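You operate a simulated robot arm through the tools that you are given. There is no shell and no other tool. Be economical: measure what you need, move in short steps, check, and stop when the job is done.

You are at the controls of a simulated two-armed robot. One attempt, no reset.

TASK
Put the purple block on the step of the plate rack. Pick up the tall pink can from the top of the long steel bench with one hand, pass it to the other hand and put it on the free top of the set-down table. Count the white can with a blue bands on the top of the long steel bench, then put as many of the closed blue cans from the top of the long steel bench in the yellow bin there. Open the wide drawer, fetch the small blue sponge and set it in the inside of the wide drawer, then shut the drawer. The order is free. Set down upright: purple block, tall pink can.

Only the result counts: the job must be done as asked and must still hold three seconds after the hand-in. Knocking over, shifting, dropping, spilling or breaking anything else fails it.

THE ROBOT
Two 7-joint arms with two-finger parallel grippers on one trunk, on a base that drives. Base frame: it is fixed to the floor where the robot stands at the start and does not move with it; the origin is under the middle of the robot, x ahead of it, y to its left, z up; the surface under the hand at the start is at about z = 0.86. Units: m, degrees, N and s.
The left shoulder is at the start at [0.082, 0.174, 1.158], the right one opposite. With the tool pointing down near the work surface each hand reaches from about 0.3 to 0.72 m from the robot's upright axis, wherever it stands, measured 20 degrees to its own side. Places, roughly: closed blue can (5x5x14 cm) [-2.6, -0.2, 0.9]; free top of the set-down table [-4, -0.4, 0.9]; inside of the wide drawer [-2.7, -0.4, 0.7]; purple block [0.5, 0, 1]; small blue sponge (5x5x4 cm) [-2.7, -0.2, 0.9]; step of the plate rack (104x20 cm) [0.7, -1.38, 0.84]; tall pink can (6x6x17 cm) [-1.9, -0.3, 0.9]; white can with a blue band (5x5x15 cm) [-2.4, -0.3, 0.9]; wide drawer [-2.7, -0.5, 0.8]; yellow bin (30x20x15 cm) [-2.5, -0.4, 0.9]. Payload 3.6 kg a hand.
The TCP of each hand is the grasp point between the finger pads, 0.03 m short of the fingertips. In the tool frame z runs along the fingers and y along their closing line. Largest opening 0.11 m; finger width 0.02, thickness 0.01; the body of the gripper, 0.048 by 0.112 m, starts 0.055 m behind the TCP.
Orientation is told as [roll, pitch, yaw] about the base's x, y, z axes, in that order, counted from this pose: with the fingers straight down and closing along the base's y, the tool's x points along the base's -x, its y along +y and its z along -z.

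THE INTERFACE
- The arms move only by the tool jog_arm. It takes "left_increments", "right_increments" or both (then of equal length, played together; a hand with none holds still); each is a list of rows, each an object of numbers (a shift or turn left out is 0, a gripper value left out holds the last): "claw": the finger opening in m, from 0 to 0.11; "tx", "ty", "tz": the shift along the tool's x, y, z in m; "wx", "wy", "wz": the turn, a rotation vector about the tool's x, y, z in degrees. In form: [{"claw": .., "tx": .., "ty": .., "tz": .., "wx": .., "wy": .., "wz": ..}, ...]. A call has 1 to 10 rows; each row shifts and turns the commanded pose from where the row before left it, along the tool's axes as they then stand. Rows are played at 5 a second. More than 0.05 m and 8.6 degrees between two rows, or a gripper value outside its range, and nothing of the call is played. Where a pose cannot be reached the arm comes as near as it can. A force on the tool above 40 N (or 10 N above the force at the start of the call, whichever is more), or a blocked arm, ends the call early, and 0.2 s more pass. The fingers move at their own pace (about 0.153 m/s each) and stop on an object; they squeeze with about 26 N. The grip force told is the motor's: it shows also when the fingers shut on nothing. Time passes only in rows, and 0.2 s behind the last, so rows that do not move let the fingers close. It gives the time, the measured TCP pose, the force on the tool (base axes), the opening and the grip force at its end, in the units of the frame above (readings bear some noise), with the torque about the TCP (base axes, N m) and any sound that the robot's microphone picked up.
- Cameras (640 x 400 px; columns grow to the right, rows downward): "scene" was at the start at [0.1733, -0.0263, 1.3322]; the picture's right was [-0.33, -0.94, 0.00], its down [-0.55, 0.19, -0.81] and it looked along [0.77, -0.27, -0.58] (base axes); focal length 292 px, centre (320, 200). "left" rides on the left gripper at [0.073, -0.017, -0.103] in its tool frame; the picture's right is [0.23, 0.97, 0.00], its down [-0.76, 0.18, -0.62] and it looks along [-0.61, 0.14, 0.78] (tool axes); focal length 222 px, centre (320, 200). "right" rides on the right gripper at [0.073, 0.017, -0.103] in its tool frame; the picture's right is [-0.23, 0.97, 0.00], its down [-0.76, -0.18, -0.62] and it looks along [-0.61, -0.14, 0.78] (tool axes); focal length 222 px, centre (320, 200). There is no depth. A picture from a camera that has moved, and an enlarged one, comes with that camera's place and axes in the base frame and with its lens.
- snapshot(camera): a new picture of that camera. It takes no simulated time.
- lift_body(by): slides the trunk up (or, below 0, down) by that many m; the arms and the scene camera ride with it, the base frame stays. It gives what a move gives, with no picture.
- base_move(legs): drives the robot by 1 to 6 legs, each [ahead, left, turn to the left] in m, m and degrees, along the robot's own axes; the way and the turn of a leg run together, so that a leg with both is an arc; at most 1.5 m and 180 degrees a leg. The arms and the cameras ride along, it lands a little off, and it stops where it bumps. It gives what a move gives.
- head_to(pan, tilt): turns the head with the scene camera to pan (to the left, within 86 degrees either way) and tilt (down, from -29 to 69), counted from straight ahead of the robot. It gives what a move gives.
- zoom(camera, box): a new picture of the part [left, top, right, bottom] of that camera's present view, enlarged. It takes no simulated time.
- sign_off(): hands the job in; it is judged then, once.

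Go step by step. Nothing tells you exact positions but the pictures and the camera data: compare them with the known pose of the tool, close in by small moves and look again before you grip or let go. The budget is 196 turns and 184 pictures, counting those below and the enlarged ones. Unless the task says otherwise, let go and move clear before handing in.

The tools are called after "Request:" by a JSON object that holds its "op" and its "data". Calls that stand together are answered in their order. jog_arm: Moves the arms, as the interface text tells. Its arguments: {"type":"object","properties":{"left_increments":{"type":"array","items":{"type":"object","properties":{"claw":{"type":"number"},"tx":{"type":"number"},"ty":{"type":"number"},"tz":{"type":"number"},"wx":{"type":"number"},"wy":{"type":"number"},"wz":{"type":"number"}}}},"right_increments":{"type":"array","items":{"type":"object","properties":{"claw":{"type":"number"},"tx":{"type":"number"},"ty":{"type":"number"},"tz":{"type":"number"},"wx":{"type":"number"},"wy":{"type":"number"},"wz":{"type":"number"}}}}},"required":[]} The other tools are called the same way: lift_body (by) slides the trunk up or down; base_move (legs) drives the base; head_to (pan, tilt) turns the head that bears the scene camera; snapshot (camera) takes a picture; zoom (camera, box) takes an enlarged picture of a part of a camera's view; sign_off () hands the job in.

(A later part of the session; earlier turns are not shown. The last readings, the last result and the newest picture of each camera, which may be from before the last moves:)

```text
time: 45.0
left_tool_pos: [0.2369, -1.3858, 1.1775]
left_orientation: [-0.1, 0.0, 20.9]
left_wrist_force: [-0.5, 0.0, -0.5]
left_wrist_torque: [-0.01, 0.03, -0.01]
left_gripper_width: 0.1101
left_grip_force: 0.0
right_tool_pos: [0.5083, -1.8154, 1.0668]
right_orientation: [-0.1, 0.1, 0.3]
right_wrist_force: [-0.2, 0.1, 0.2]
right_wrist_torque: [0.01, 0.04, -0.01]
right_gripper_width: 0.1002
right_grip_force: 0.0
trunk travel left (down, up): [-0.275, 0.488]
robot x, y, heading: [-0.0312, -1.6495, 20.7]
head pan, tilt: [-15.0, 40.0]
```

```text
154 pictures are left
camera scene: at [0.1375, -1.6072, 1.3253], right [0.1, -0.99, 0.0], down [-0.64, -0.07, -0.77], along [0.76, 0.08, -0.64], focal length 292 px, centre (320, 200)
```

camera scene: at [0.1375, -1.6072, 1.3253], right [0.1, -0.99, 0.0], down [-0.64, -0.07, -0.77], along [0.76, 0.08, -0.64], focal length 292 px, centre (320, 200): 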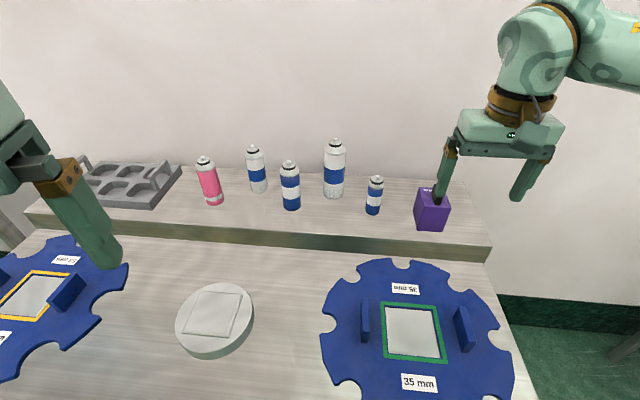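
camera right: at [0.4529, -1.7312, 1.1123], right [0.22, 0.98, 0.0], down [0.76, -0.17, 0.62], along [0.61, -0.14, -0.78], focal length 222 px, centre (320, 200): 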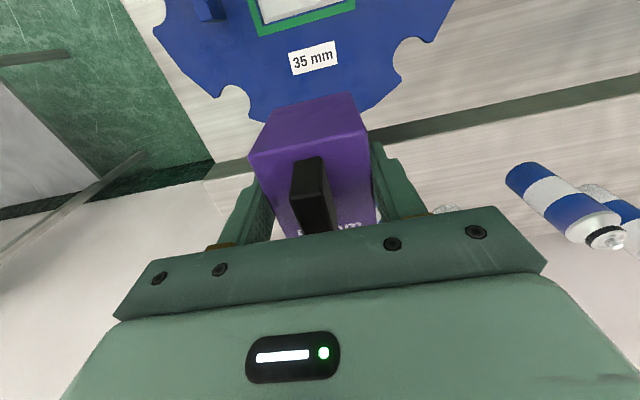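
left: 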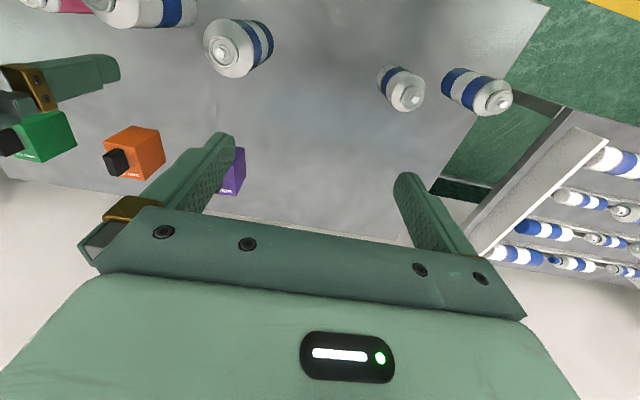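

The block stands upright on the step. Now I'll tuck the right hand, back away, and look for the long steel bench behind me.

Request:
{"op": "jog_arm", "data": {"right_increments": [{"tx": 0.04, "tz": -0.02, "wz": -7}, {"tx": 0.04, "tz": -0.02, "wz": -7}, {"tx": 0.04, "tz": -0.02, "wz": -6.5}, {"ty": 0.03}, {}]}}

Request:
{"op": "base_move", "data": {"legs": [[-0.6, 0, 0], [0, 0, 120]]}}

Request:
{"op": "head_to", "data": {"pan": 0, "tilt": 15}}

Request:
{"op": "snapshot", "data": {"camera": "scene"}}

```text
time: 46.2
left_tool_pos: [0.2353, -1.388, 1.1781]
left_orientation: [-0.2, 0.0, 20.9]
left_wrist_force: [-0.1, 0.4, 0.7]
left_wrist_torque: [0.03, -0.03, 0.01]
left_gripper_width: 0.1101
left_grip_force: 0.1
right_tool_pos: [0.3759, -1.8034, 1.1286]
right_orientation: [0.0, 0.0, 20.8]
right_wrist_force: [-0.4, 0.5, 0.6]
right_wrist_torque: [0.02, 0.0, 0.03]
right_gripper_width: 0.0999
right_grip_force: 0.0
trunk travel left (down, up): [-0.275, 0.488]
robot x, y, heading: [-0.0302, -1.652, 21.1]
head pan, tilt: [-15.0, 40.0]
```

```text
time: 54.7
left_tool_pos: [-0.9575, -1.7917, 1.1779]
left_orientation: [0.0, 0.1, 144.8]
left_wrist_force: [0.3, 0.2, 0.1]
left_wrist_torque: [0.03, 0.01, 0.0]
left_gripper_width: 0.1096
left_grip_force: 0.0
right_tool_pos: [-0.6915, -1.4417, 1.1272]
right_orientation: [-0.1, -0.1, 144.8]
right_wrist_force: [0.0, -0.1, -0.6]
right_wrist_torque: [0.0, 0.01, 0.0]
right_gripper_width: 0.0998
right_grip_force: 0.0
trunk travel left (down, up): [-0.275, 0.488]
robot x, y, heading: [-0.589, -1.8661, 144.9]
head pan, tilt: [-15.0, 40.0]
```

```text
time: 55.6
left_tool_pos: [-0.9564, -1.7913, 1.178]
left_orientation: [-0.1, 0.0, 144.9]
left_wrist_force: [0.4, 0.3, -0.3]
left_wrist_torque: [-0.02, 0.03, 0.0]
left_gripper_width: 0.1101
left_grip_force: 0.1
right_tool_pos: [-0.6915, -1.4416, 1.1271]
right_orientation: [0.0, -0.1, 144.9]
right_wrist_force: [-0.6, 0.0, 0.2]
right_wrist_torque: [-0.01, 0.01, -0.02]
right_gripper_width: 0.0999
right_grip_force: 0.1
trunk travel left (down, up): [-0.275, 0.488]
robot x, y, heading: [-0.5894, -1.8621, 144.9]
head pan, tilt: [0.0, 15.0]
```

```text
153 pictures are left
camera scene: at [-0.7387, -1.7567, 1.3649], right [0.58, 0.82, 0.0], down [0.21, -0.15, -0.97], along [-0.79, 0.56, -0.26], focal length 292 px, centre (320, 200)
```

scene: 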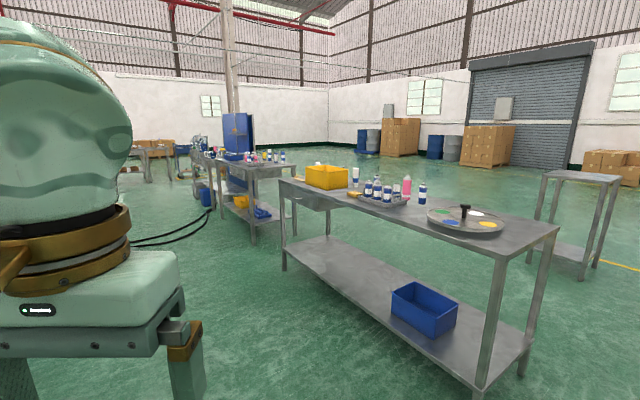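

The long steel bench runs along x from about -3.05 to -1.17, its front edge near y -0.585, with the drawer under its far end. I'll drive to stand in front of it, facing +y.

Request:
{"op": "base_move", "data": {"legs": [[0, 0, -54.9], [0.45, 1.4, 0]]}}

Request:
{"op": "head_to", "data": {"pan": 0, "tilt": 25}}

Request:
{"op": "snapshot", "data": {"camera": "scene"}}

```text
time: 65.4
left_tool_pos: [-2.1475, -1.0587, 1.1774]
left_orientation: [-0.2, 0.1, 89.1]
left_wrist_force: [0.0, 0.3, 0.3]
left_wrist_torque: [0.01, -0.02, -0.02]
left_gripper_width: 0.1099
left_grip_force: 0.0
right_tool_pos: [-1.7091, -1.0837, 1.1274]
right_orientation: [0.0, 0.0, 89.2]
right_wrist_force: [0.6, -0.1, 0.0]
right_wrist_torque: [-0.01, 0.01, 0.0]
right_gripper_width: 0.1
right_grip_force: 0.1
trunk travel left (down, up): [-0.275, 0.488]
robot x, y, heading: [-2.0009, -1.4086, 88.8]
head pan, tilt: [0.0, 15.0]
```

```text
time: 66.1
left_tool_pos: [-2.1491, -1.0598, 1.1777]
left_orientation: [-0.1, 0.1, 89.1]
left_wrist_force: [0.5, 0.2, -0.6]
left_wrist_torque: [0.01, 0.0, 0.0]
left_gripper_width: 0.1099
left_grip_force: 0.0
right_tool_pos: [-1.7097, -1.0827, 1.1271]
right_orientation: [-0.1, 0.0, 89.2]
right_wrist_force: [0.7, -0.4, 0.3]
right_wrist_torque: [0.01, 0.0, -0.02]
right_gripper_width: 0.1002
right_grip_force: 0.1
trunk travel left (down, up): [-0.275, 0.488]
robot x, y, heading: [-1.9994, -1.4047, 89.1]
head pan, tilt: [0.0, 25.0]
```

```text
152 pictures are left
camera scene: at [-1.9987, -1.2209, 1.3488], right [1.0, -0.02, 0.0], down [-0.01, -0.42, -0.91], along [0.02, 0.91, -0.42], focal length 292 px, centre (320, 200)
```

scene: 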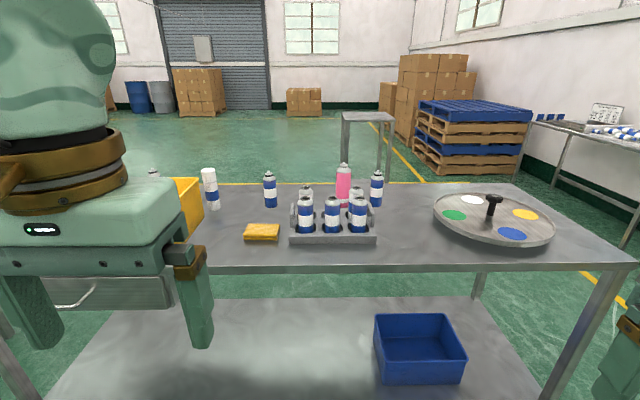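

The bench has a rack of cans with the tall pink can behind it, plus other cans, a yellow sponge and the yellow bin. I'll zoom, then shift left to see the rest.

Request:
{"op": "zoom", "data": {"camera": "scene", "box": [180, 140, 420, 290]}}

Request:
{"op": "base_move", "data": {"legs": [[0, 0.75, 0.9]]}}

Request:
{"op": "snapshot", "data": {"camera": "scene"}}

```text
2.67 times, centred on (300, 215) of scene
camera zoom: at [-1.9987, -1.2209, 1.3488], right [1.0, -0.02, 0.0], down [-0.01, -0.42, -0.91], along [0.02, 0.91, -0.42], focal length 778 px, centre (373, 160)
```

zoom: 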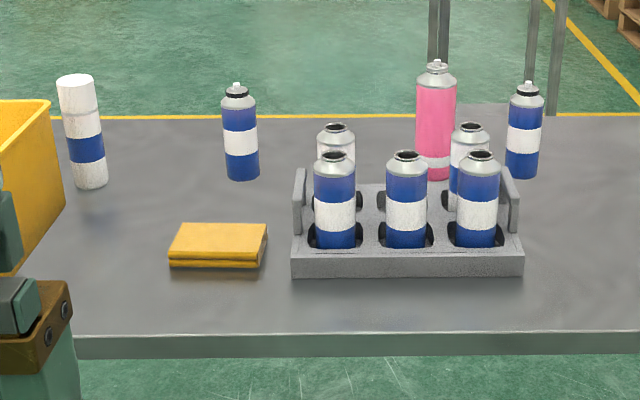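

```text
time: 70.2
left_tool_pos: [-2.8992, -1.0491, 1.1771]
left_orientation: [0.0, 0.1, 89.4]
left_wrist_force: [-0.1, 0.2, -0.3]
left_wrist_torque: [-0.01, 0.0, 0.02]
left_gripper_width: 0.1098
left_grip_force: 0.0
right_tool_pos: [-2.461, -1.0703, 1.128]
right_orientation: [0.0, 0.0, 89.3]
right_wrist_force: [0.0, -0.4, 1.1]
right_wrist_torque: [0.01, -0.02, -0.01]
right_gripper_width: 0.1001
right_grip_force: 0.0
trunk travel left (down, up): [-0.275, 0.488]
robot x, y, heading: [-2.7528, -1.3944, 89.5]
head pan, tilt: [0.0, 25.0]
```

```text
150 pictures are left
camera scene: at [-2.7485, -1.2099, 1.3488], right [1.0, -0.01, 0.0], down [0.0, -0.42, -0.91], along [0.01, 0.91, -0.42], focal length 292 px, centre (320, 200)
```

scene: 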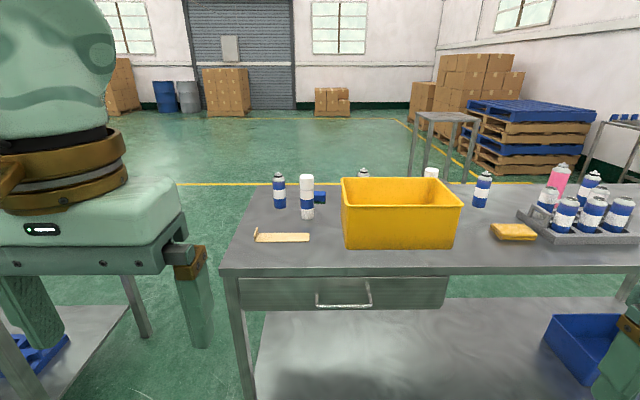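

I see blue closed cans, white cans with a blue band (some behind the bin), and open cans in the rack. I'll raise the trunk for an overview to classify them all.

Request:
{"op": "lift_body", "data": {"by": 0.4}}

Request:
{"op": "head_to", "data": {"pan": -15, "tilt": 38}}

Request:
{"op": "snapshot", "data": {"camera": "scene"}}

Request:
{"op": "zoom", "data": {"camera": "scene", "box": [220, 60, 480, 222]}}

```text
time: 74.0
left_tool_pos: [-2.8973, -1.0494, 1.5784]
left_orientation: [-0.1, 0.0, 89.4]
left_wrist_force: [0.1, -0.6, -0.2]
left_wrist_torque: [0.0, -0.01, 0.01]
left_gripper_width: 0.11
left_grip_force: 0.0
right_tool_pos: [-2.4603, -1.0714, 1.528]
right_orientation: [0.0, 0.0, 89.4]
right_wrist_force: [-0.6, 0.0, 0.0]
right_wrist_torque: [0.0, -0.03, -0.03]
right_gripper_width: 0.0999
right_grip_force: 0.1
trunk travel left (down, up): [-0.675, 0.088]
robot x, y, heading: [-2.7461, -1.3956, 89.2]
head pan, tilt: [0.0, 25.0]
```

```text
time: 74.8
left_tool_pos: [-2.8982, -1.0488, 1.5774]
left_orientation: [0.0, 0.0, 89.4]
left_wrist_force: [0.2, -0.5, 0.7]
left_wrist_torque: [0.02, -0.01, -0.04]
left_gripper_width: 0.11
left_grip_force: 0.1
right_tool_pos: [-2.4602, -1.0709, 1.5272]
right_orientation: [0.0, -0.1, 89.3]
right_wrist_force: [0.2, 0.2, -0.1]
right_wrist_torque: [-0.01, -0.02, 0.0]
right_gripper_width: 0.1001
right_grip_force: 0.1
trunk travel left (down, up): [-0.675, 0.088]
robot x, y, heading: [-2.7521, -1.394, 89.4]
head pan, tilt: [-15.0, 38.0]
```

```text
149 pictures are left
camera scene: at [-2.7267, -1.2973, 1.7317], right [0.96, -0.27, 0.0], down [-0.17, -0.59, -0.79], along [0.21, 0.76, -0.62], focal length 292 px, centre (320, 200)
```

scene: 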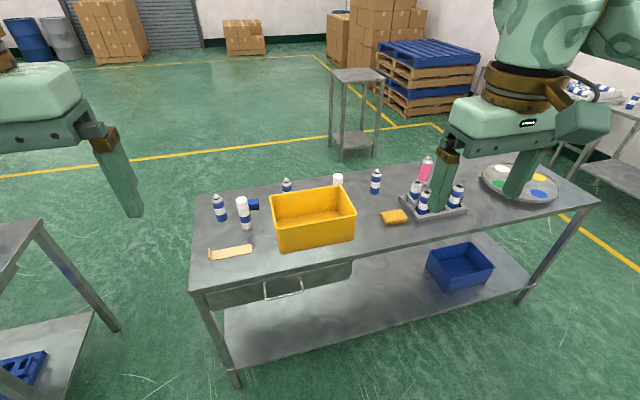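

```text
2.46 times, centred on (350, 141) of scene
camera zoom: at [-2.7267, -1.2973, 1.7317], right [0.96, -0.27, 0.0], down [-0.17, -0.59, -0.79], along [0.21, 0.76, -0.62], focal length 718 px, centre (246, 345)
```

zoom: 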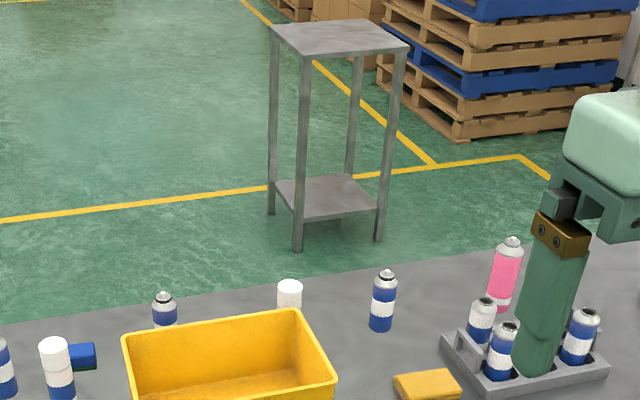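

Two cans hide behind the bin. With the hands up high I can drive closer and look down.

Request:
{"op": "base_move", "data": {"legs": [[0.45, 0.05, 0.6]]}}

Request:
{"op": "head_to", "data": {"pan": -10, "tilt": 50}}

Request:
{"op": "snapshot", "data": {"camera": "scene"}}

Request:
{"op": "zoom", "data": {"camera": "scene", "box": [160, 60, 420, 222]}}

```text
time: 77.5
left_tool_pos: [-2.9451, -0.5966, 1.5782]
left_orientation: [0.0, -0.2, 89.6]
left_wrist_force: [-0.4, -0.5, 1.1]
left_wrist_torque: [0.01, 0.02, 0.02]
left_gripper_width: 0.11
left_grip_force: 0.0
right_tool_pos: [-2.5054, -0.6153, 1.5277]
right_orientation: [0.0, 0.0, 89.6]
right_wrist_force: [-0.5, 0.6, -0.7]
right_wrist_torque: [0.01, -0.03, -0.02]
right_gripper_width: 0.0999
right_grip_force: 0.1
trunk travel left (down, up): [-0.675, 0.088]
robot x, y, heading: [-2.7995, -0.9377, 89.7]
head pan, tilt: [-15.0, 38.0]
```

```text
time: 78.3
left_tool_pos: [-2.9461, -0.5947, 1.5777]
left_orientation: [-0.1, 0.0, 89.6]
left_wrist_force: [-0.8, 0.2, 0.3]
left_wrist_torque: [-0.03, 0.01, 0.01]
left_gripper_width: 0.1101
left_grip_force: 0.0
right_tool_pos: [-2.507, -0.6143, 1.5268]
right_orientation: [0.0, 0.1, 89.5]
right_wrist_force: [-0.5, 0.3, 0.2]
right_wrist_torque: [0.01, 0.01, 0.03]
right_gripper_width: 0.1
right_grip_force: 0.1
trunk travel left (down, up): [-0.675, 0.088]
robot x, y, heading: [-2.7936, -0.9407, 89.7]
head pan, tilt: [-10.0, 50.0]
```

```text
147 pictures are left
camera scene: at [-2.7818, -0.8486, 1.7145], right [0.98, -0.18, 0.0], down [-0.14, -0.75, -0.64], along [0.12, 0.63, -0.77], focal length 292 px, centre (320, 200)
```

scene: 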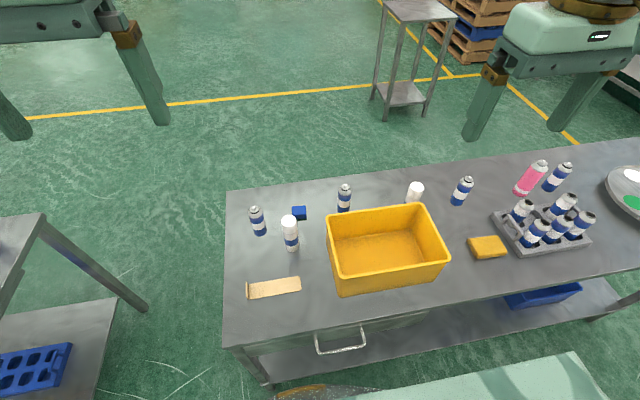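

```text
2.46 times, centred on (290, 141) of scene
camera zoom: at [-2.7818, -0.8486, 1.7145], right [0.98, -0.18, 0.0], down [-0.14, -0.75, -0.64], along [0.12, 0.63, -0.77], focal length 718 px, centre (394, 345)
```

zoom: 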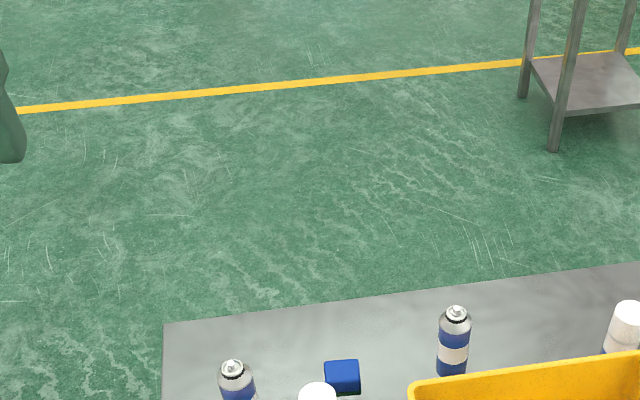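

Request:
{"op": "zoom", "data": {"camera": "scene", "box": [220, 160, 480, 322]}}

Request:
{"op": "zoom", "data": {"camera": "scene", "box": [430, 140, 640, 270]}}

```text
2.46 times, centred on (350, 241) of scene
camera zoom: at [-2.7818, -0.8486, 1.7145], right [0.98, -0.18, 0.0], down [-0.14, -0.75, -0.64], along [0.12, 0.63, -0.77], focal length 718 px, centre (246, 99)
```

zoom: 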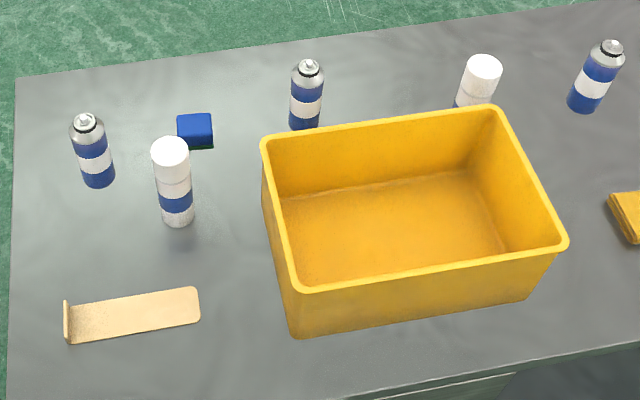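

```text
3.05 times, centred on (535, 205) of scene
camera zoom: at [-2.7818, -0.8486, 1.7145], right [0.98, -0.18, 0.0], down [-0.14, -0.75, -0.64], along [0.12, 0.63, -0.77], focal length 889 px, centre (-335, 185)
```

zoom: 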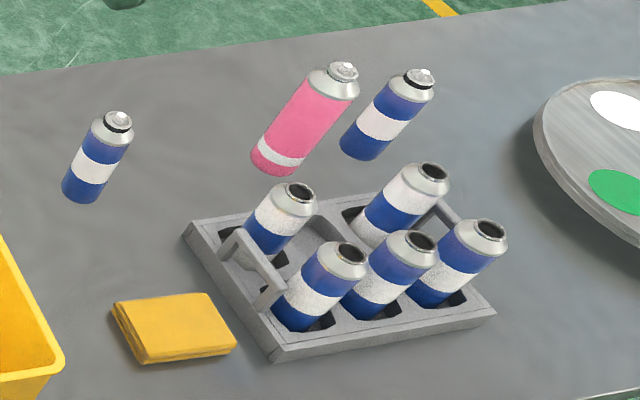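

Two capped white cans with a blue band stand loose, and four closed blue cans stand loose. The rack holds five open cans, two of which look whitish, so I need a closer look there.

Request:
{"op": "base_move", "data": {"legs": [[0, -0.75, 0]]}}

Request:
{"op": "head_to", "data": {"pan": 0, "tilt": 50}}

Request:
{"op": "snapshot", "data": {"camera": "scene"}}

Request:
{"op": "zoom", "data": {"camera": "scene", "box": [220, 120, 440, 260]}}

```text
time: 82.2
left_tool_pos: [-2.2215, -0.6047, 1.5782]
left_orientation: [-0.1, 0.0, 88.6]
left_wrist_force: [0.2, -0.3, 0.9]
left_wrist_torque: [-0.01, 0.05, -0.01]
left_gripper_width: 0.1102
left_grip_force: 0.0
right_tool_pos: [-1.7827, -0.6342, 1.5273]
right_orientation: [0.0, 0.0, 88.4]
right_wrist_force: [-0.9, -0.1, -0.5]
right_wrist_torque: [-0.01, -0.04, 0.04]
right_gripper_width: 0.1001
right_grip_force: 0.0
trunk travel left (down, up): [-0.675, 0.088]
robot x, y, heading: [-2.0757, -0.9527, 88.2]
head pan, tilt: [-10.0, 50.0]
```

```text
time: 82.9
left_tool_pos: [-2.2197, -0.6044, 1.5769]
left_orientation: [-0.1, 0.0, 88.4]
left_wrist_force: [-0.4, -0.3, 0.4]
left_wrist_torque: [0.01, 0.03, 0.02]
left_gripper_width: 0.1102
left_grip_force: 0.0
right_tool_pos: [-1.7824, -0.6327, 1.5259]
right_orientation: [0.0, 0.0, 88.3]
right_wrist_force: [0.4, 0.1, -0.5]
right_wrist_torque: [0.03, 0.02, 0.0]
right_gripper_width: 0.0997
right_grip_force: 0.0
trunk travel left (down, up): [-0.675, 0.088]
robot x, y, heading: [-2.0807, -0.9524, 88.4]
head pan, tilt: [0.0, 50.0]
```

```text
143 pictures are left
camera scene: at [-2.0744, -0.8611, 1.7145], right [1.0, -0.03, 0.0], down [-0.02, -0.77, -0.64], along [0.02, 0.64, -0.77], focal length 292 px, centre (320, 200)
```

scene: 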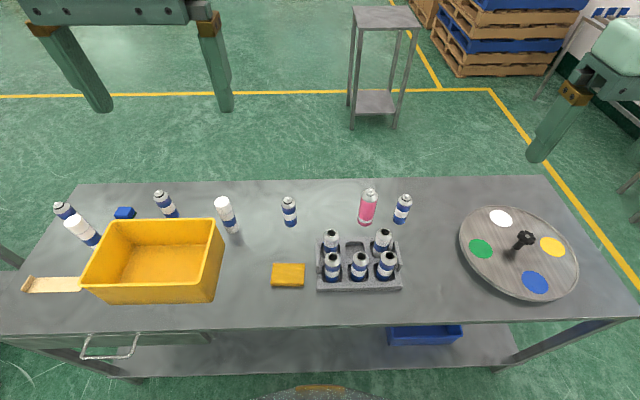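

```text
2.86 times, centred on (330, 190) of scene
camera zoom: at [-2.0744, -0.8611, 1.7145], right [1.0, -0.03, 0.0], down [-0.02, -0.77, -0.64], along [0.02, 0.64, -0.77], focal length 834 px, centre (291, 229)
```

zoom: 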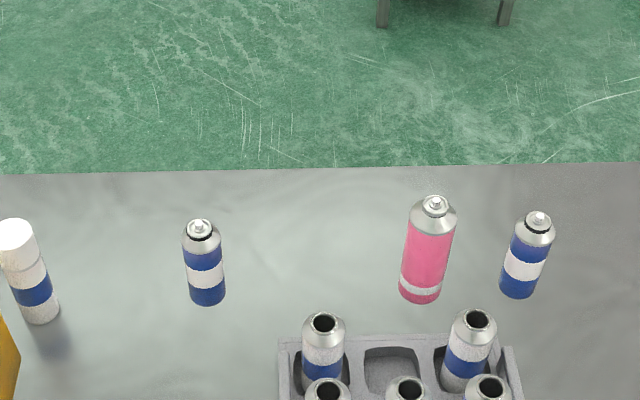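

The two back cans in the rack show white over blue. I'll zoom in tightly to compare them with the loose white ones.

Request:
{"op": "zoom", "data": {"camera": "scene", "box": [310, 220, 410, 290]}}

Request:
{"op": "zoom", "data": {"camera": "scene", "box": [30, 180, 250, 310]}}

```text
5.71 times, centred on (360, 255) of scene
camera zoom: at [-2.0744, -0.8611, 1.7145], right [1.0, -0.03, 0.0], down [-0.02, -0.77, -0.64], along [0.02, 0.64, -0.77], focal length 1667 px, centre (91, -114)
```

zoom: 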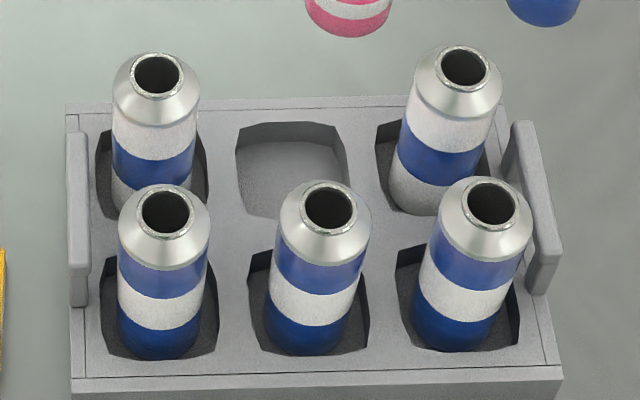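

```text
2.91 times, centred on (140, 245) of scene
camera zoom: at [-2.0744, -0.8611, 1.7145], right [1.0, -0.03, 0.0], down [-0.02, -0.77, -0.64], along [0.02, 0.64, -0.77], focal length 849 px, centre (844, 69)
```

zoom: 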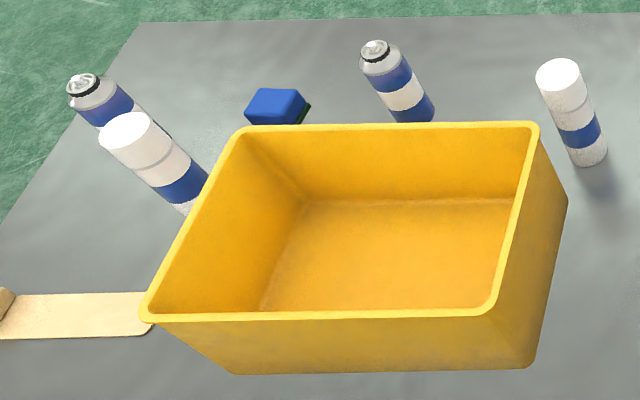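

The rack's two back cans are also white with a blue band, but they are opened and stand in the carrier. The listed white can (15 cm, capped) stands loose on the bench twice. I'll start with the tall pink can near (-1.89, -0.245): lower the trunk, close in, and look again.

Request:
{"op": "lift_body", "data": {"by": -0.28}}

Request:
{"op": "base_move", "data": {"legs": [[0.12, 0, 1.6]]}}

Request:
{"op": "head_to", "data": {"pan": -8, "tilt": 42}}

Request:
{"op": "snapshot", "data": {"camera": "scene"}}

Request:
{"op": "snapshot", "data": {"camera": "right"}}

```text
time: 85.7
left_tool_pos: [-2.2196, -0.6038, 1.2984]
left_orientation: [-0.1, 0.0, 88.4]
left_wrist_force: [0.2, 0.5, 0.2]
left_wrist_torque: [-0.02, 0.03, 0.01]
left_gripper_width: 0.1101
left_grip_force: 0.1
right_tool_pos: [-1.7825, -0.6335, 1.2474]
right_orientation: [0.0, 0.0, 88.5]
right_wrist_force: [0.2, 0.3, 0.2]
right_wrist_torque: [-0.02, 0.0, 0.01]
right_gripper_width: 0.1
right_grip_force: 0.0
trunk travel left (down, up): [-0.395, 0.368]
robot x, y, heading: [-2.0787, -0.9516, 88.1]
head pan, tilt: [0.0, 50.0]
```

```text
time: 86.9
left_tool_pos: [-2.2267, -0.5187, 1.2967]
left_orientation: [-0.1, 0.1, 89.8]
left_wrist_force: [0.6, 0.1, -0.7]
left_wrist_torque: [-0.01, -0.02, 0.01]
left_gripper_width: 0.11
left_grip_force: 0.1
right_tool_pos: [-1.788, -0.5377, 1.2472]
right_orientation: [0.0, 0.2, 89.8]
right_wrist_force: [-0.2, 0.6, 0.3]
right_wrist_torque: [0.0, 0.01, 0.02]
right_gripper_width: 0.1005
right_grip_force: 0.0
trunk travel left (down, up): [-0.395, 0.368]
robot x, y, heading: [-2.0752, -0.8674, 89.7]
head pan, tilt: [0.0, 50.0]
stopped in leg 1: the robot was blocked; the commanded pose is now the measured one
```

```text
time: 87.6
left_tool_pos: [-2.2259, -0.5209, 1.2985]
left_orientation: [-0.1, -0.1, 89.9]
left_wrist_force: [-0.5, 0.1, -0.8]
left_wrist_torque: [0.01, 0.02, 0.01]
left_gripper_width: 0.11
left_grip_force: 0.1
right_tool_pos: [-1.7878, -0.54, 1.2478]
right_orientation: [0.0, 0.0, 89.6]
right_wrist_force: [0.0, 0.7, -1.1]
right_wrist_torque: [-0.02, 0.02, 0.0]
right_gripper_width: 0.0998
right_grip_force: 0.1
trunk travel left (down, up): [-0.395, 0.368]
robot x, y, heading: [-2.0797, -0.8644, 89.7]
head pan, tilt: [-8.0, 42.0]
```

```text
139 pictures are left
camera scene: at [-2.0632, -0.7343, 1.4446], right [0.99, -0.14, 0.0], down [-0.1, -0.66, -0.74], along [0.11, 0.74, -0.67], focal length 292 px, centre (320, 200)
```

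scene: 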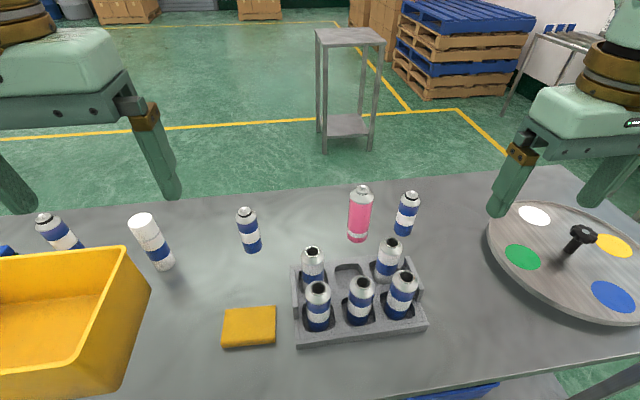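

```text
138 pictures are left
camera right: at [-1.8035, -0.613, 1.3506], right [-0.97, 0.23, 0.0], down [0.18, 0.76, 0.62], along [0.14, 0.61, -0.78], focal length 222 px, centre (320, 200)
```

right: 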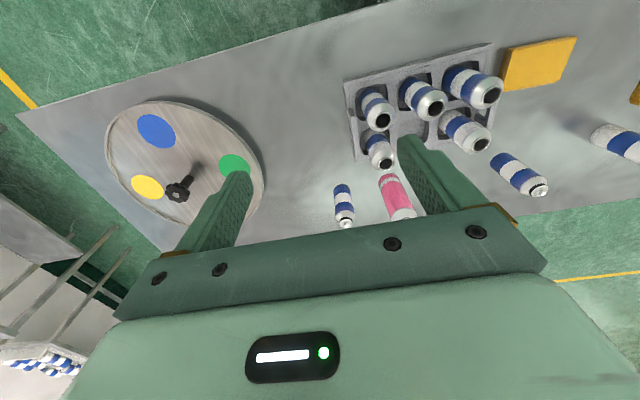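

The base stops at y about -0.865. Pink is at (-1.896, -0.25), near the arm's limit, so I'll back off 1.5 cm, turn 15° left to bring the right shoulder forward, and turn the tool back.

Request:
{"op": "base_move", "data": {"legs": [[-0.015, 0, 0], [0, 0, 15]]}}

Request:
{"op": "lift_body", "data": {"by": -0.03}}

Request:
{"op": "jog_arm", "data": {"right_increments": [{"wz": 5}, {"wz": 5}, {"wz": 5}, {}]}}

```text
time: 89.3
left_tool_pos: [-2.311, -0.5845, 1.2966]
left_orientation: [-0.1, 0.0, 104.9]
left_wrist_force: [0.0, -0.1, -0.3]
left_wrist_torque: [-0.02, -0.04, -0.01]
left_gripper_width: 0.1097
left_grip_force: 0.0
right_tool_pos: [-1.8813, -0.4893, 1.2465]
right_orientation: [-0.1, 0.0, 104.8]
right_wrist_force: [0.5, 0.0, -0.1]
right_wrist_torque: [-0.04, 0.03, 0.01]
right_gripper_width: 0.0997
right_grip_force: 0.1
trunk travel left (down, up): [-0.395, 0.368]
robot x, y, heading: [-2.0766, -0.8797, 104.8]
head pan, tilt: [-8.0, 42.0]
```

```text
time: 90.0
left_tool_pos: [-2.3092, -0.586, 1.2682]
left_orientation: [-0.1, 0.0, 104.9]
left_wrist_force: [-0.2, 0.4, 0.1]
left_wrist_torque: [0.02, -0.01, -0.02]
left_gripper_width: 0.1101
left_grip_force: 0.0
right_tool_pos: [-1.8811, -0.4914, 1.2176]
right_orientation: [-0.1, 0.0, 104.6]
right_wrist_force: [-0.2, -0.3, 0.9]
right_wrist_torque: [-0.01, 0.0, -0.01]
right_gripper_width: 0.1
right_grip_force: 0.0
trunk travel left (down, up): [-0.365, 0.398]
robot x, y, heading: [-2.0738, -0.8794, 104.5]
head pan, tilt: [-8.0, 42.0]
```

```text
time: 91.0
left_tool_pos: [-2.3101, -0.5855, 1.267]
left_orientation: [-0.2, 0.2, 104.8]
left_wrist_force: [0.4, -0.1, 0.1]
left_wrist_torque: [-0.03, -0.04, -0.01]
left_gripper_width: 0.1099
left_grip_force: 0.1
right_tool_pos: [-1.8819, -0.4904, 1.2164]
right_orientation: [0.0, 0.1, 89.8]
right_wrist_force: [-0.4, 0.1, -1.0]
right_wrist_torque: [0.01, 0.0, 0.0]
right_gripper_width: 0.0999
right_grip_force: 0.0
trunk travel left (down, up): [-0.365, 0.398]
robot x, y, heading: [-2.0759, -0.8803, 104.5]
head pan, tilt: [-8.0, 42.0]
```

Request:
{"op": "jog_arm", "data": {"right_increments": [{"tx": -0.04, "ty": 0.014, "claw": 0.095}, {"tx": -0.04, "tz": 0.025}, {"tx": -0.04, "tz": 0.025}, {"tx": -0.04, "tz": 0.025}, {"tx": -0.04, "tz": 0.02}, {"tx": -0.04}, {}]}}

Request:
{"op": "snapshot", "data": {"camera": "right"}}

Request:
{"op": "snapshot", "data": {"camera": "scene"}}

```text
time: 92.6
left_tool_pos: [-2.3106, -0.586, 1.2671]
left_orientation: [-0.1, -0.1, 105.0]
left_wrist_force: [0.1, -0.2, -0.1]
left_wrist_torque: [-0.02, -0.02, 0.01]
left_gripper_width: 0.1098
left_grip_force: 0.0
right_tool_pos: [-1.8954, -0.2478, 1.1215]
right_orientation: [0.0, -0.1, 89.7]
right_wrist_force: [0.1, 0.1, -0.7]
right_wrist_torque: [-0.02, 0.06, 0.01]
right_gripper_width: 0.0949
right_grip_force: 0.0
trunk travel left (down, up): [-0.365, 0.398]
robot x, y, heading: [-2.0745, -0.8756, 104.6]
head pan, tilt: [-8.0, 42.0]
```

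```text
137 pictures are left
camera right: at [-1.9109, -0.322, 1.2258], right [-0.97, 0.23, 0.0], down [0.18, 0.76, 0.62], along [0.14, 0.61, -0.78], focal length 222 px, centre (320, 200)
```

right: 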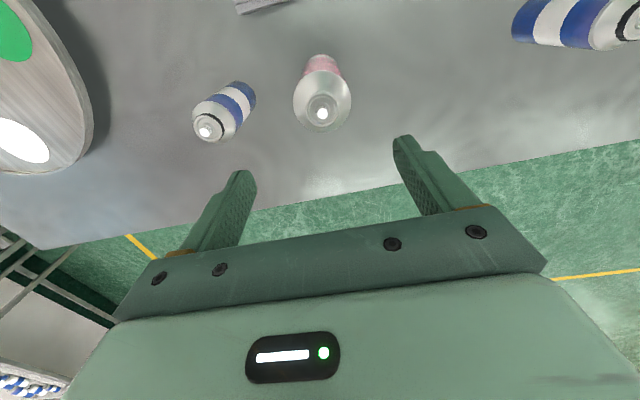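

```text
136 pictures are left
camera scene: at [-2.0984, -0.7413, 1.4142], right [0.99, 0.12, 0.0], down [0.08, -0.66, -0.74], along [-0.09, 0.74, -0.67], focal length 292 px, centre (320, 200)
```

scene: 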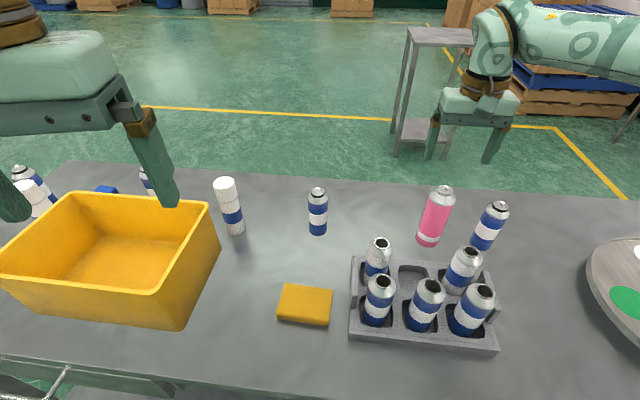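

Fingers are over the pink can, estimated at (-1.898, -0.256). I'll correct slightly and descend around its upper body.

Request:
{"op": "jog_arm", "data": {"right_increments": [{"tx": 0.008, "ty": 0.003}, {"tz": 0.04}, {"tz": 0.04}, {"tz": 0.03}, {"tz": 0.02}, {}]}}

Request:
{"op": "snapshot", "data": {"camera": "right"}}

Request:
{"op": "zoom", "data": {"camera": "scene", "box": [370, 100, 530, 260]}}

```text
time: 94.0
left_tool_pos: [-2.31, -0.5858, 1.2673]
left_orientation: [-0.1, 0.1, 105.0]
left_wrist_force: [0.1, 0.3, 0.1]
left_wrist_torque: [0.0, 0.01, 0.02]
left_gripper_width: 0.1098
left_grip_force: 0.1
right_tool_pos: [-1.8976, -0.2581, 0.9925]
right_orientation: [-0.1, 0.0, 89.7]
right_wrist_force: [0.8, 0.2, -0.2]
right_wrist_torque: [0.02, 0.0, 0.02]
right_gripper_width: 0.0951
right_grip_force: 0.1
trunk travel left (down, up): [-0.365, 0.398]
robot x, y, heading: [-2.0719, -0.8794, 104.7]
head pan, tilt: [-8.0, 42.0]
```

```text
135 pictures are left
camera right: at [-1.9144, -0.3314, 1.0955], right [-0.97, 0.23, 0.0], down [0.18, 0.76, 0.62], along [0.14, 0.61, -0.78], focal length 222 px, centre (320, 200)
```

right: 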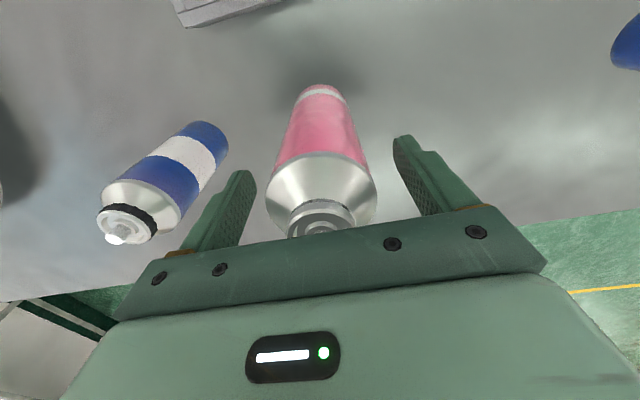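

```text
2.50 times, centred on (450, 180) of scene
camera zoom: at [-2.0993, -0.741, 1.4142], right [0.99, 0.12, 0.0], down [0.08, -0.66, -0.74], along [-0.09, 0.74, -0.67], focal length 729 px, centre (-5, 250)
```

zoom: 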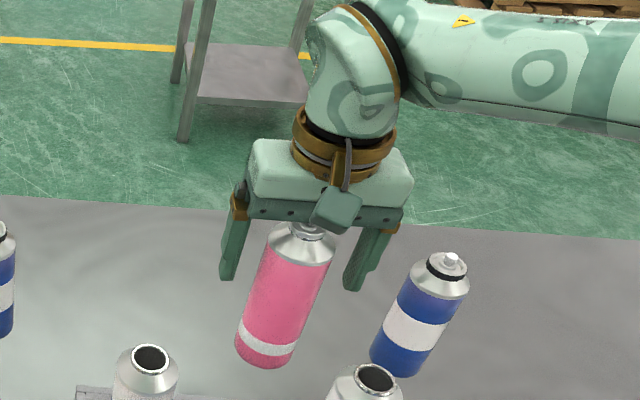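

Request:
{"op": "jog_arm", "data": {"right_increments": [{"tz": 0.008}, {}, {"claw": 0.03}, {}, {}]}}

Request:
{"op": "jog_arm", "data": {"right_increments": [{"tz": -0.02}, {"tz": -0.03}, {"tz": -0.04}, {"tz": -0.04}, {"tz": -0.04}, {"tz": -0.04}, {}]}}

Request:
{"op": "snapshot", "data": {"camera": "scene"}}

```text
time: 95.2
left_tool_pos: [-2.312, -0.5871, 1.2677]
left_orientation: [-0.2, 0.0, 104.9]
left_wrist_force: [0.3, 0.3, -0.3]
left_wrist_torque: [0.02, -0.03, -0.03]
left_gripper_width: 0.1097
left_grip_force: 0.1
right_tool_pos: [-1.8994, -0.2592, 0.9873]
right_orientation: [0.0, -0.3, 89.8]
right_wrist_force: [-3.0, 5.7, 24.9]
right_wrist_torque: [0.11, 0.2, 0.02]
right_gripper_width: 0.0516
right_grip_force: 26.4
trunk travel left (down, up): [-0.365, 0.398]
robot x, y, heading: [-2.0755, -0.8775, 105.2]
head pan, tilt: [-8.0, 42.0]
```

```text
time: 96.8
left_tool_pos: [-2.3102, -0.5855, 1.2677]
left_orientation: [0.0, 0.1, 105.0]
left_wrist_force: [-0.1, -0.1, -0.4]
left_wrist_torque: [0.01, -0.01, 0.0]
left_gripper_width: 0.1102
left_grip_force: 0.1
right_tool_pos: [-1.8981, -0.2599, 1.1614]
right_orientation: [0.0, 0.0, 89.7]
right_wrist_force: [0.6, 1.9, -0.7]
right_wrist_torque: [0.0, 0.0, 0.0]
right_gripper_width: 0.0518
right_grip_force: 26.3
right hand out of reach, approached as far as the arm can: row 6
trunk travel left (down, up): [-0.365, 0.398]
robot x, y, heading: [-2.0736, -0.878, 104.8]
head pan, tilt: [-8.0, 42.0]
```

```text
133 pictures are left
camera scene: at [-2.0991, -0.7405, 1.4141], right [0.99, 0.12, 0.0], down [0.08, -0.67, -0.74], along [-0.09, 0.74, -0.67], focal length 292 px, centre (320, 200)
```

scene: 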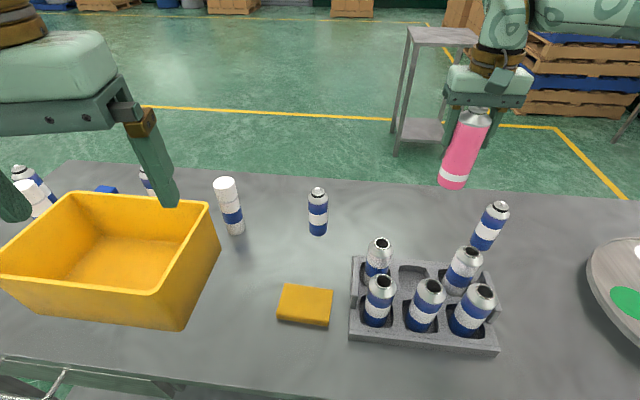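

The can is held. I'll raise the trunk for clearance, back off into free space, and prepare the hand-over.

Request:
{"op": "lift_body", "data": {"by": 0.12}}

Request:
{"op": "base_move", "data": {"legs": [[-0.7, 0, 0]]}}

Request:
{"op": "head_to", "data": {"pan": -12, "tilt": 35}}

Request:
{"op": "snapshot", "data": {"camera": "scene"}}

```text
time: 98.3
left_tool_pos: [-2.3107, -0.5857, 1.3864]
left_orientation: [-0.1, 0.1, 104.8]
left_wrist_force: [0.0, 0.4, -0.9]
left_wrist_torque: [0.0, 0.02, 0.0]
left_gripper_width: 0.1103
left_grip_force: 0.0
right_tool_pos: [-1.8942, -0.2756, 1.3137]
right_orientation: [0.7, -3.3, 89.6]
right_wrist_force: [-0.2, 0.3, -0.9]
right_wrist_torque: [0.03, 0.03, 0.0]
right_gripper_width: 0.0519
right_grip_force: 26.1
trunk travel left (down, up): [-0.485, 0.278]
robot x, y, heading: [-2.0781, -0.8815, 104.7]
head pan, tilt: [-8.0, 42.0]
```

```text
time: 102.2
left_tool_pos: [-2.1329, -1.2587, 1.3874]
left_orientation: [-0.1, 0.1, 104.0]
left_wrist_force: [0.1, -0.1, 0.3]
left_wrist_torque: [-0.02, 0.0, -0.04]
left_gripper_width: 0.1099
left_grip_force: 0.0
right_tool_pos: [-1.713, -0.9569, 1.3145]
right_orientation: [0.8, -3.3, 88.7]
right_wrist_force: [-0.2, -0.3, -0.2]
right_wrist_torque: [0.02, 0.02, 0.0]
right_gripper_width: 0.0516
right_grip_force: 25.6
trunk travel left (down, up): [-0.485, 0.278]
robot x, y, heading: [-1.9038, -1.5545, 104.0]
head pan, tilt: [-8.0, 42.0]
```

```text
time: 102.8
left_tool_pos: [-2.133, -1.2578, 1.3868]
left_orientation: [0.0, 0.1, 104.0]
left_wrist_force: [0.1, -0.5, 0.9]
left_wrist_torque: [-0.01, 0.02, -0.03]
left_gripper_width: 0.11
left_grip_force: 0.1
right_tool_pos: [-1.7131, -0.9572, 1.3144]
right_orientation: [0.8, -3.3, 88.6]
right_wrist_force: [0.0, 0.1, -1.5]
right_wrist_torque: [0.01, 0.0, 0.01]
right_gripper_width: 0.0517
right_grip_force: 26.2
trunk travel left (down, up): [-0.485, 0.278]
robot x, y, heading: [-1.9019, -1.5547, 103.8]
head pan, tilt: [-12.0, 35.0]
```

```text
132 pictures are left
camera scene: at [-1.912, -1.4412, 1.5456], right [1.0, 0.03, 0.0], down [0.02, -0.57, -0.82], along [-0.03, 0.82, -0.57], focal length 292 px, centre (320, 200)
```

scene: 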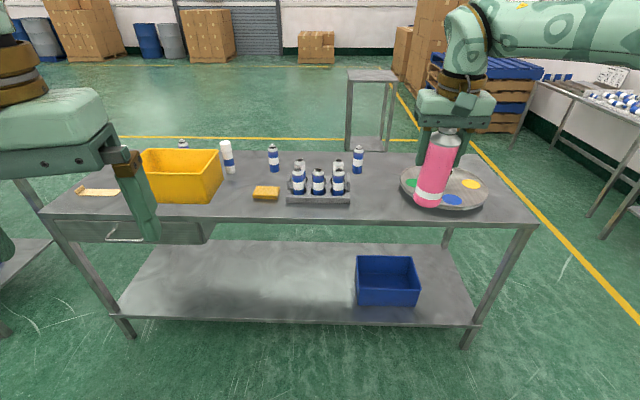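

The can is held firmly, slightly tilted only because the arm was at its limit. I'll bring it in front of the robot's centre, and meanwhile tilt the left hand forward for a low side grip.

Request:
{"op": "jog_arm", "data": {"right_increments": [{"tx": 0.03, "wz": -7.5}, {"tx": 0.03, "wz": -7.7}, {"ty": 0.035, "tz": 0.01}, {"ty": 0.04, "tz": 0.01}, {"ty": 0.04, "tz": 0.01}, {"ty": 0.04, "tz": 0.01}, {"ty": 0.04, "tz": 0.01}, {"ty": 0.04}, {"ty": 0.04}, {}], "left_increments": [{"ty": 0.04, "wz": 8}, {"ty": 0.04, "wz": 8}, {"ty": 0.04, "wz": 8}, {"wy": -8.5}, {"wy": -8.5}, {"wy": -8.5}, {"wy": -8.5}, {"wy": -8.5}, {"wy": -8.5}, {"wy": -8.5}]}}

Request:
{"op": "snapshot", "data": {"camera": "scene"}}

Request:
{"op": "snapshot", "data": {"camera": "left"}}

```text
time: 105.0
left_tool_pos: [-2.2612, -1.2377, 1.3806]
left_orientation: [5.2, -60.5, 80.7]
left_wrist_force: [0.2, 0.5, 0.4]
left_wrist_torque: [0.0, 0.02, -0.01]
left_gripper_width: 0.1102
left_grip_force: 0.0
left hand out of reach, approached as far as the arm can: row 2, 3, 7, 8, 9, 10
right_tool_pos: [-1.9913, -0.9695, 1.27]
right_orientation: [0.8, -3.4, 91.1]
right_wrist_force: [-0.1, -0.9, -1.0]
right_wrist_torque: [0.01, 0.01, 0.0]
right_gripper_width: 0.0515
right_grip_force: 25.9
right hand out of reach, approached as far as the arm can: row 1, 2
trunk travel left (down, up): [-0.485, 0.278]
robot x, y, heading: [-1.9016, -1.5597, 103.6]
head pan, tilt: [-12.0, 35.0]
```

```text
131 pictures are left
camera scene: at [-1.9112, -1.4408, 1.5456], right [1.0, 0.03, 0.0], down [0.02, -0.57, -0.82], along [-0.03, 0.82, -0.57], focal length 292 px, centre (320, 200)
```

scene: 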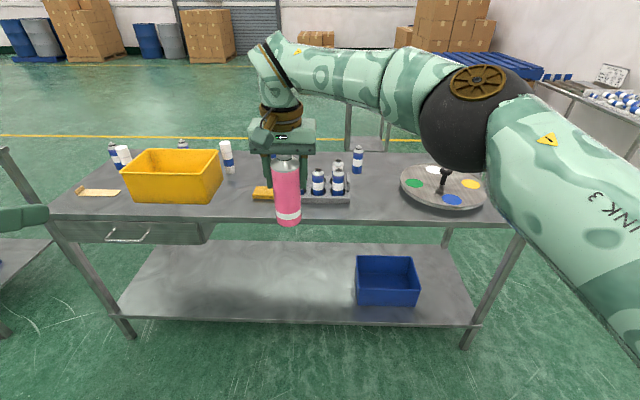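

```text
130 pictures are left
camera left: at [-2.2568, -1.3637, 1.3672], right [-0.99, -0.03, -0.15], down [-0.15, -0.16, 0.98], along [-0.05, 0.99, 0.15], focal length 222 px, centre (320, 200)
```

left: 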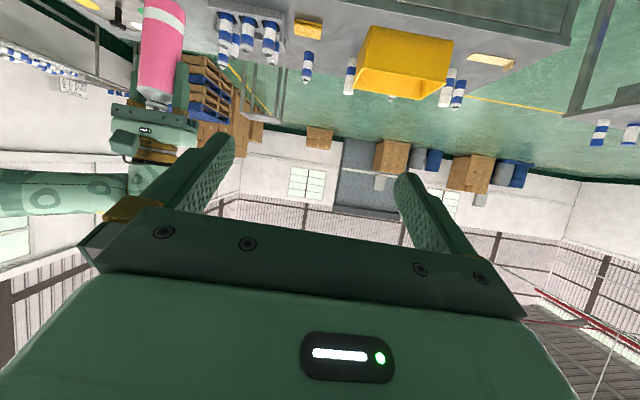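

The right hand has a residual 3.4° tilt and the left is now pointing forward and down. I'll level the right hand, pull it a little closer, and bring the left to a pre-grasp behind the can's lower half.

Request:
{"op": "jog_arm", "data": {"right_increments": [{"tx": 0.03, "wy": 3.4}, {"tx": 0.03, "wx": 0.8}, {"tx": 0.03}, {}, {}, {}, {}, {}], "left_increments": [{"ty": -0.0377, "tx": 0.0083}, {"ty": -0.0377, "tx": 0.0083}, {"ty": -0.0377, "tx": 0.0083}, {"ty": -0.0377, "tx": 0.0083, "tz": 0.03}, {"ty": -0.0377, "tx": 0.0083, "tz": 0.03}, {"ty": -0.0377, "tx": 0.0083, "tz": 0.03}, {"ty": -0.0377, "tx": 0.0083, "tz": 0.02}, {}]}}

Request:
{"op": "snapshot", "data": {"camera": "scene"}}

Request:
{"op": "snapshot", "data": {"camera": "left"}}

```text
time: 106.8
left_tool_pos: [-2.0201, -1.1352, 1.2968]
left_orientation: [4.9, -60.6, 81.0]
left_wrist_force: [-0.2, -0.6, -0.3]
left_wrist_torque: [0.02, 0.0, -0.03]
left_gripper_width: 0.11
left_grip_force: 0.0
left hand out of reach, approached as far as the arm can: row 1, 2, 3
right_tool_pos: [-1.9915, -1.0598, 1.2677]
right_orientation: [-0.1, 0.0, 91.2]
right_wrist_force: [-0.3, -0.1, -0.2]
right_wrist_torque: [0.02, 0.05, 0.05]
right_gripper_width: 0.0515
right_grip_force: 25.6
trunk travel left (down, up): [-0.485, 0.278]
robot x, y, heading: [-1.901, -1.5547, 103.7]
head pan, tilt: [-12.0, 35.0]
```

```text
129 pictures are left
camera scene: at [-1.9139, -1.4415, 1.5457], right [1.0, 0.03, 0.0], down [0.02, -0.57, -0.82], along [-0.03, 0.82, -0.57], focal length 292 px, centre (320, 200)
```

scene: 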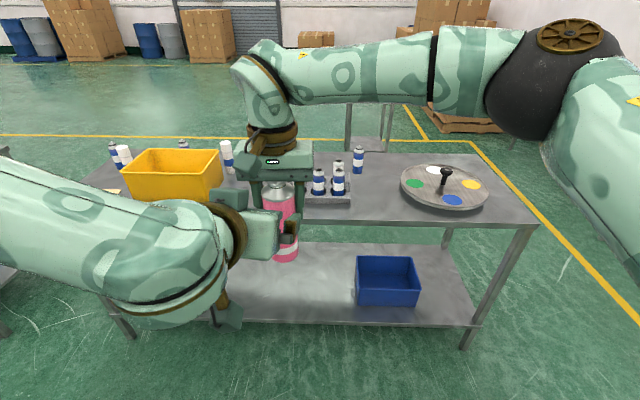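

```text
128 pictures are left
camera left: at [-2.015, -1.2617, 1.2827], right [-0.99, -0.03, -0.16], down [-0.15, -0.16, 0.98], along [-0.05, 0.99, 0.15], focal length 222 px, centre (320, 200)
```

left: 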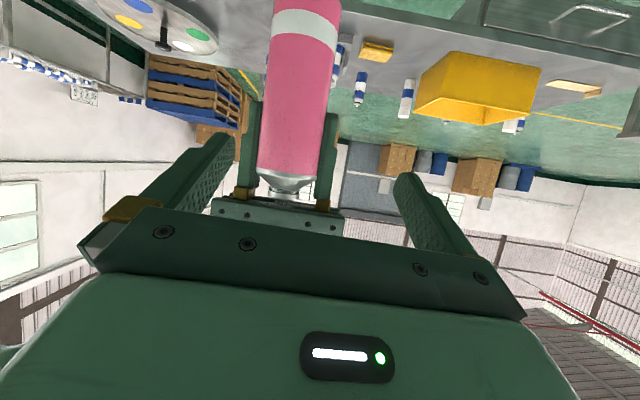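

The can is vertical and centred between the left fingers in direction. I'll lower the left hand first and then look before advancing.

Request:
{"op": "jog_arm", "data": {"left_increments": [{"tx": 0.028, "ty": -0.015}, {"tx": 0.027, "ty": -0.014}, {"tz": 0.03}, {}]}}

Request:
{"op": "snapshot", "data": {"camera": "left"}}

Request:
{"op": "snapshot", "data": {"camera": "scene"}}

```text
time: 107.8
left_tool_pos: [-2.0008, -1.1328, 1.2427]
left_orientation: [5.7, -60.3, 80.9]
left_wrist_force: [0.2, 0.4, 1.4]
left_wrist_torque: [0.03, -0.03, 0.03]
left_gripper_width: 0.1101
left_grip_force: 0.1
left hand out of reach, approached as far as the arm can: row 3
right_tool_pos: [-1.9903, -1.0577, 1.268]
right_orientation: [0.0, 0.0, 91.3]
right_wrist_force: [1.1, 0.1, -0.6]
right_wrist_torque: [0.04, 0.02, -0.04]
right_gripper_width: 0.0517
right_grip_force: 26.2
trunk travel left (down, up): [-0.485, 0.278]
robot x, y, heading: [-1.9048, -1.5568, 103.8]
head pan, tilt: [-12.0, 35.0]
```

```text
127 pictures are left
camera left: at [-1.9942, -1.2589, 1.2299], right [-0.99, -0.04, -0.15], down [-0.14, -0.16, 0.98], along [-0.07, 0.99, 0.15], focal length 222 px, centre (320, 200)
```

left: 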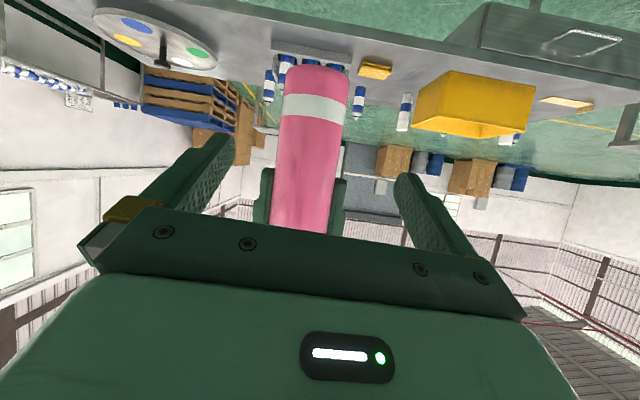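

```text
126 pictures are left
camera scene: at [-1.9116, -1.441, 1.5457], right [1.0, 0.03, 0.0], down [0.02, -0.57, -0.82], along [-0.03, 0.82, -0.57], focal length 292 px, centre (320, 200)
```

scene: 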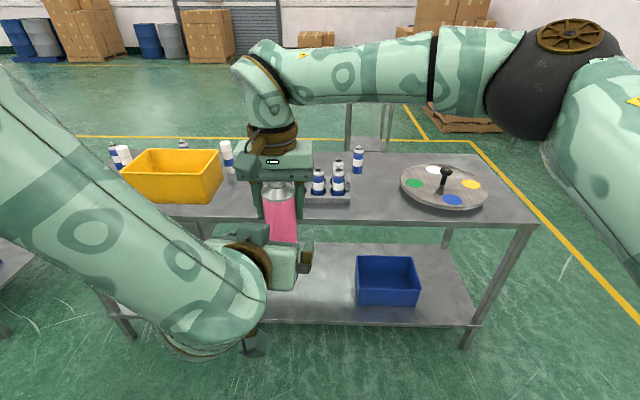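

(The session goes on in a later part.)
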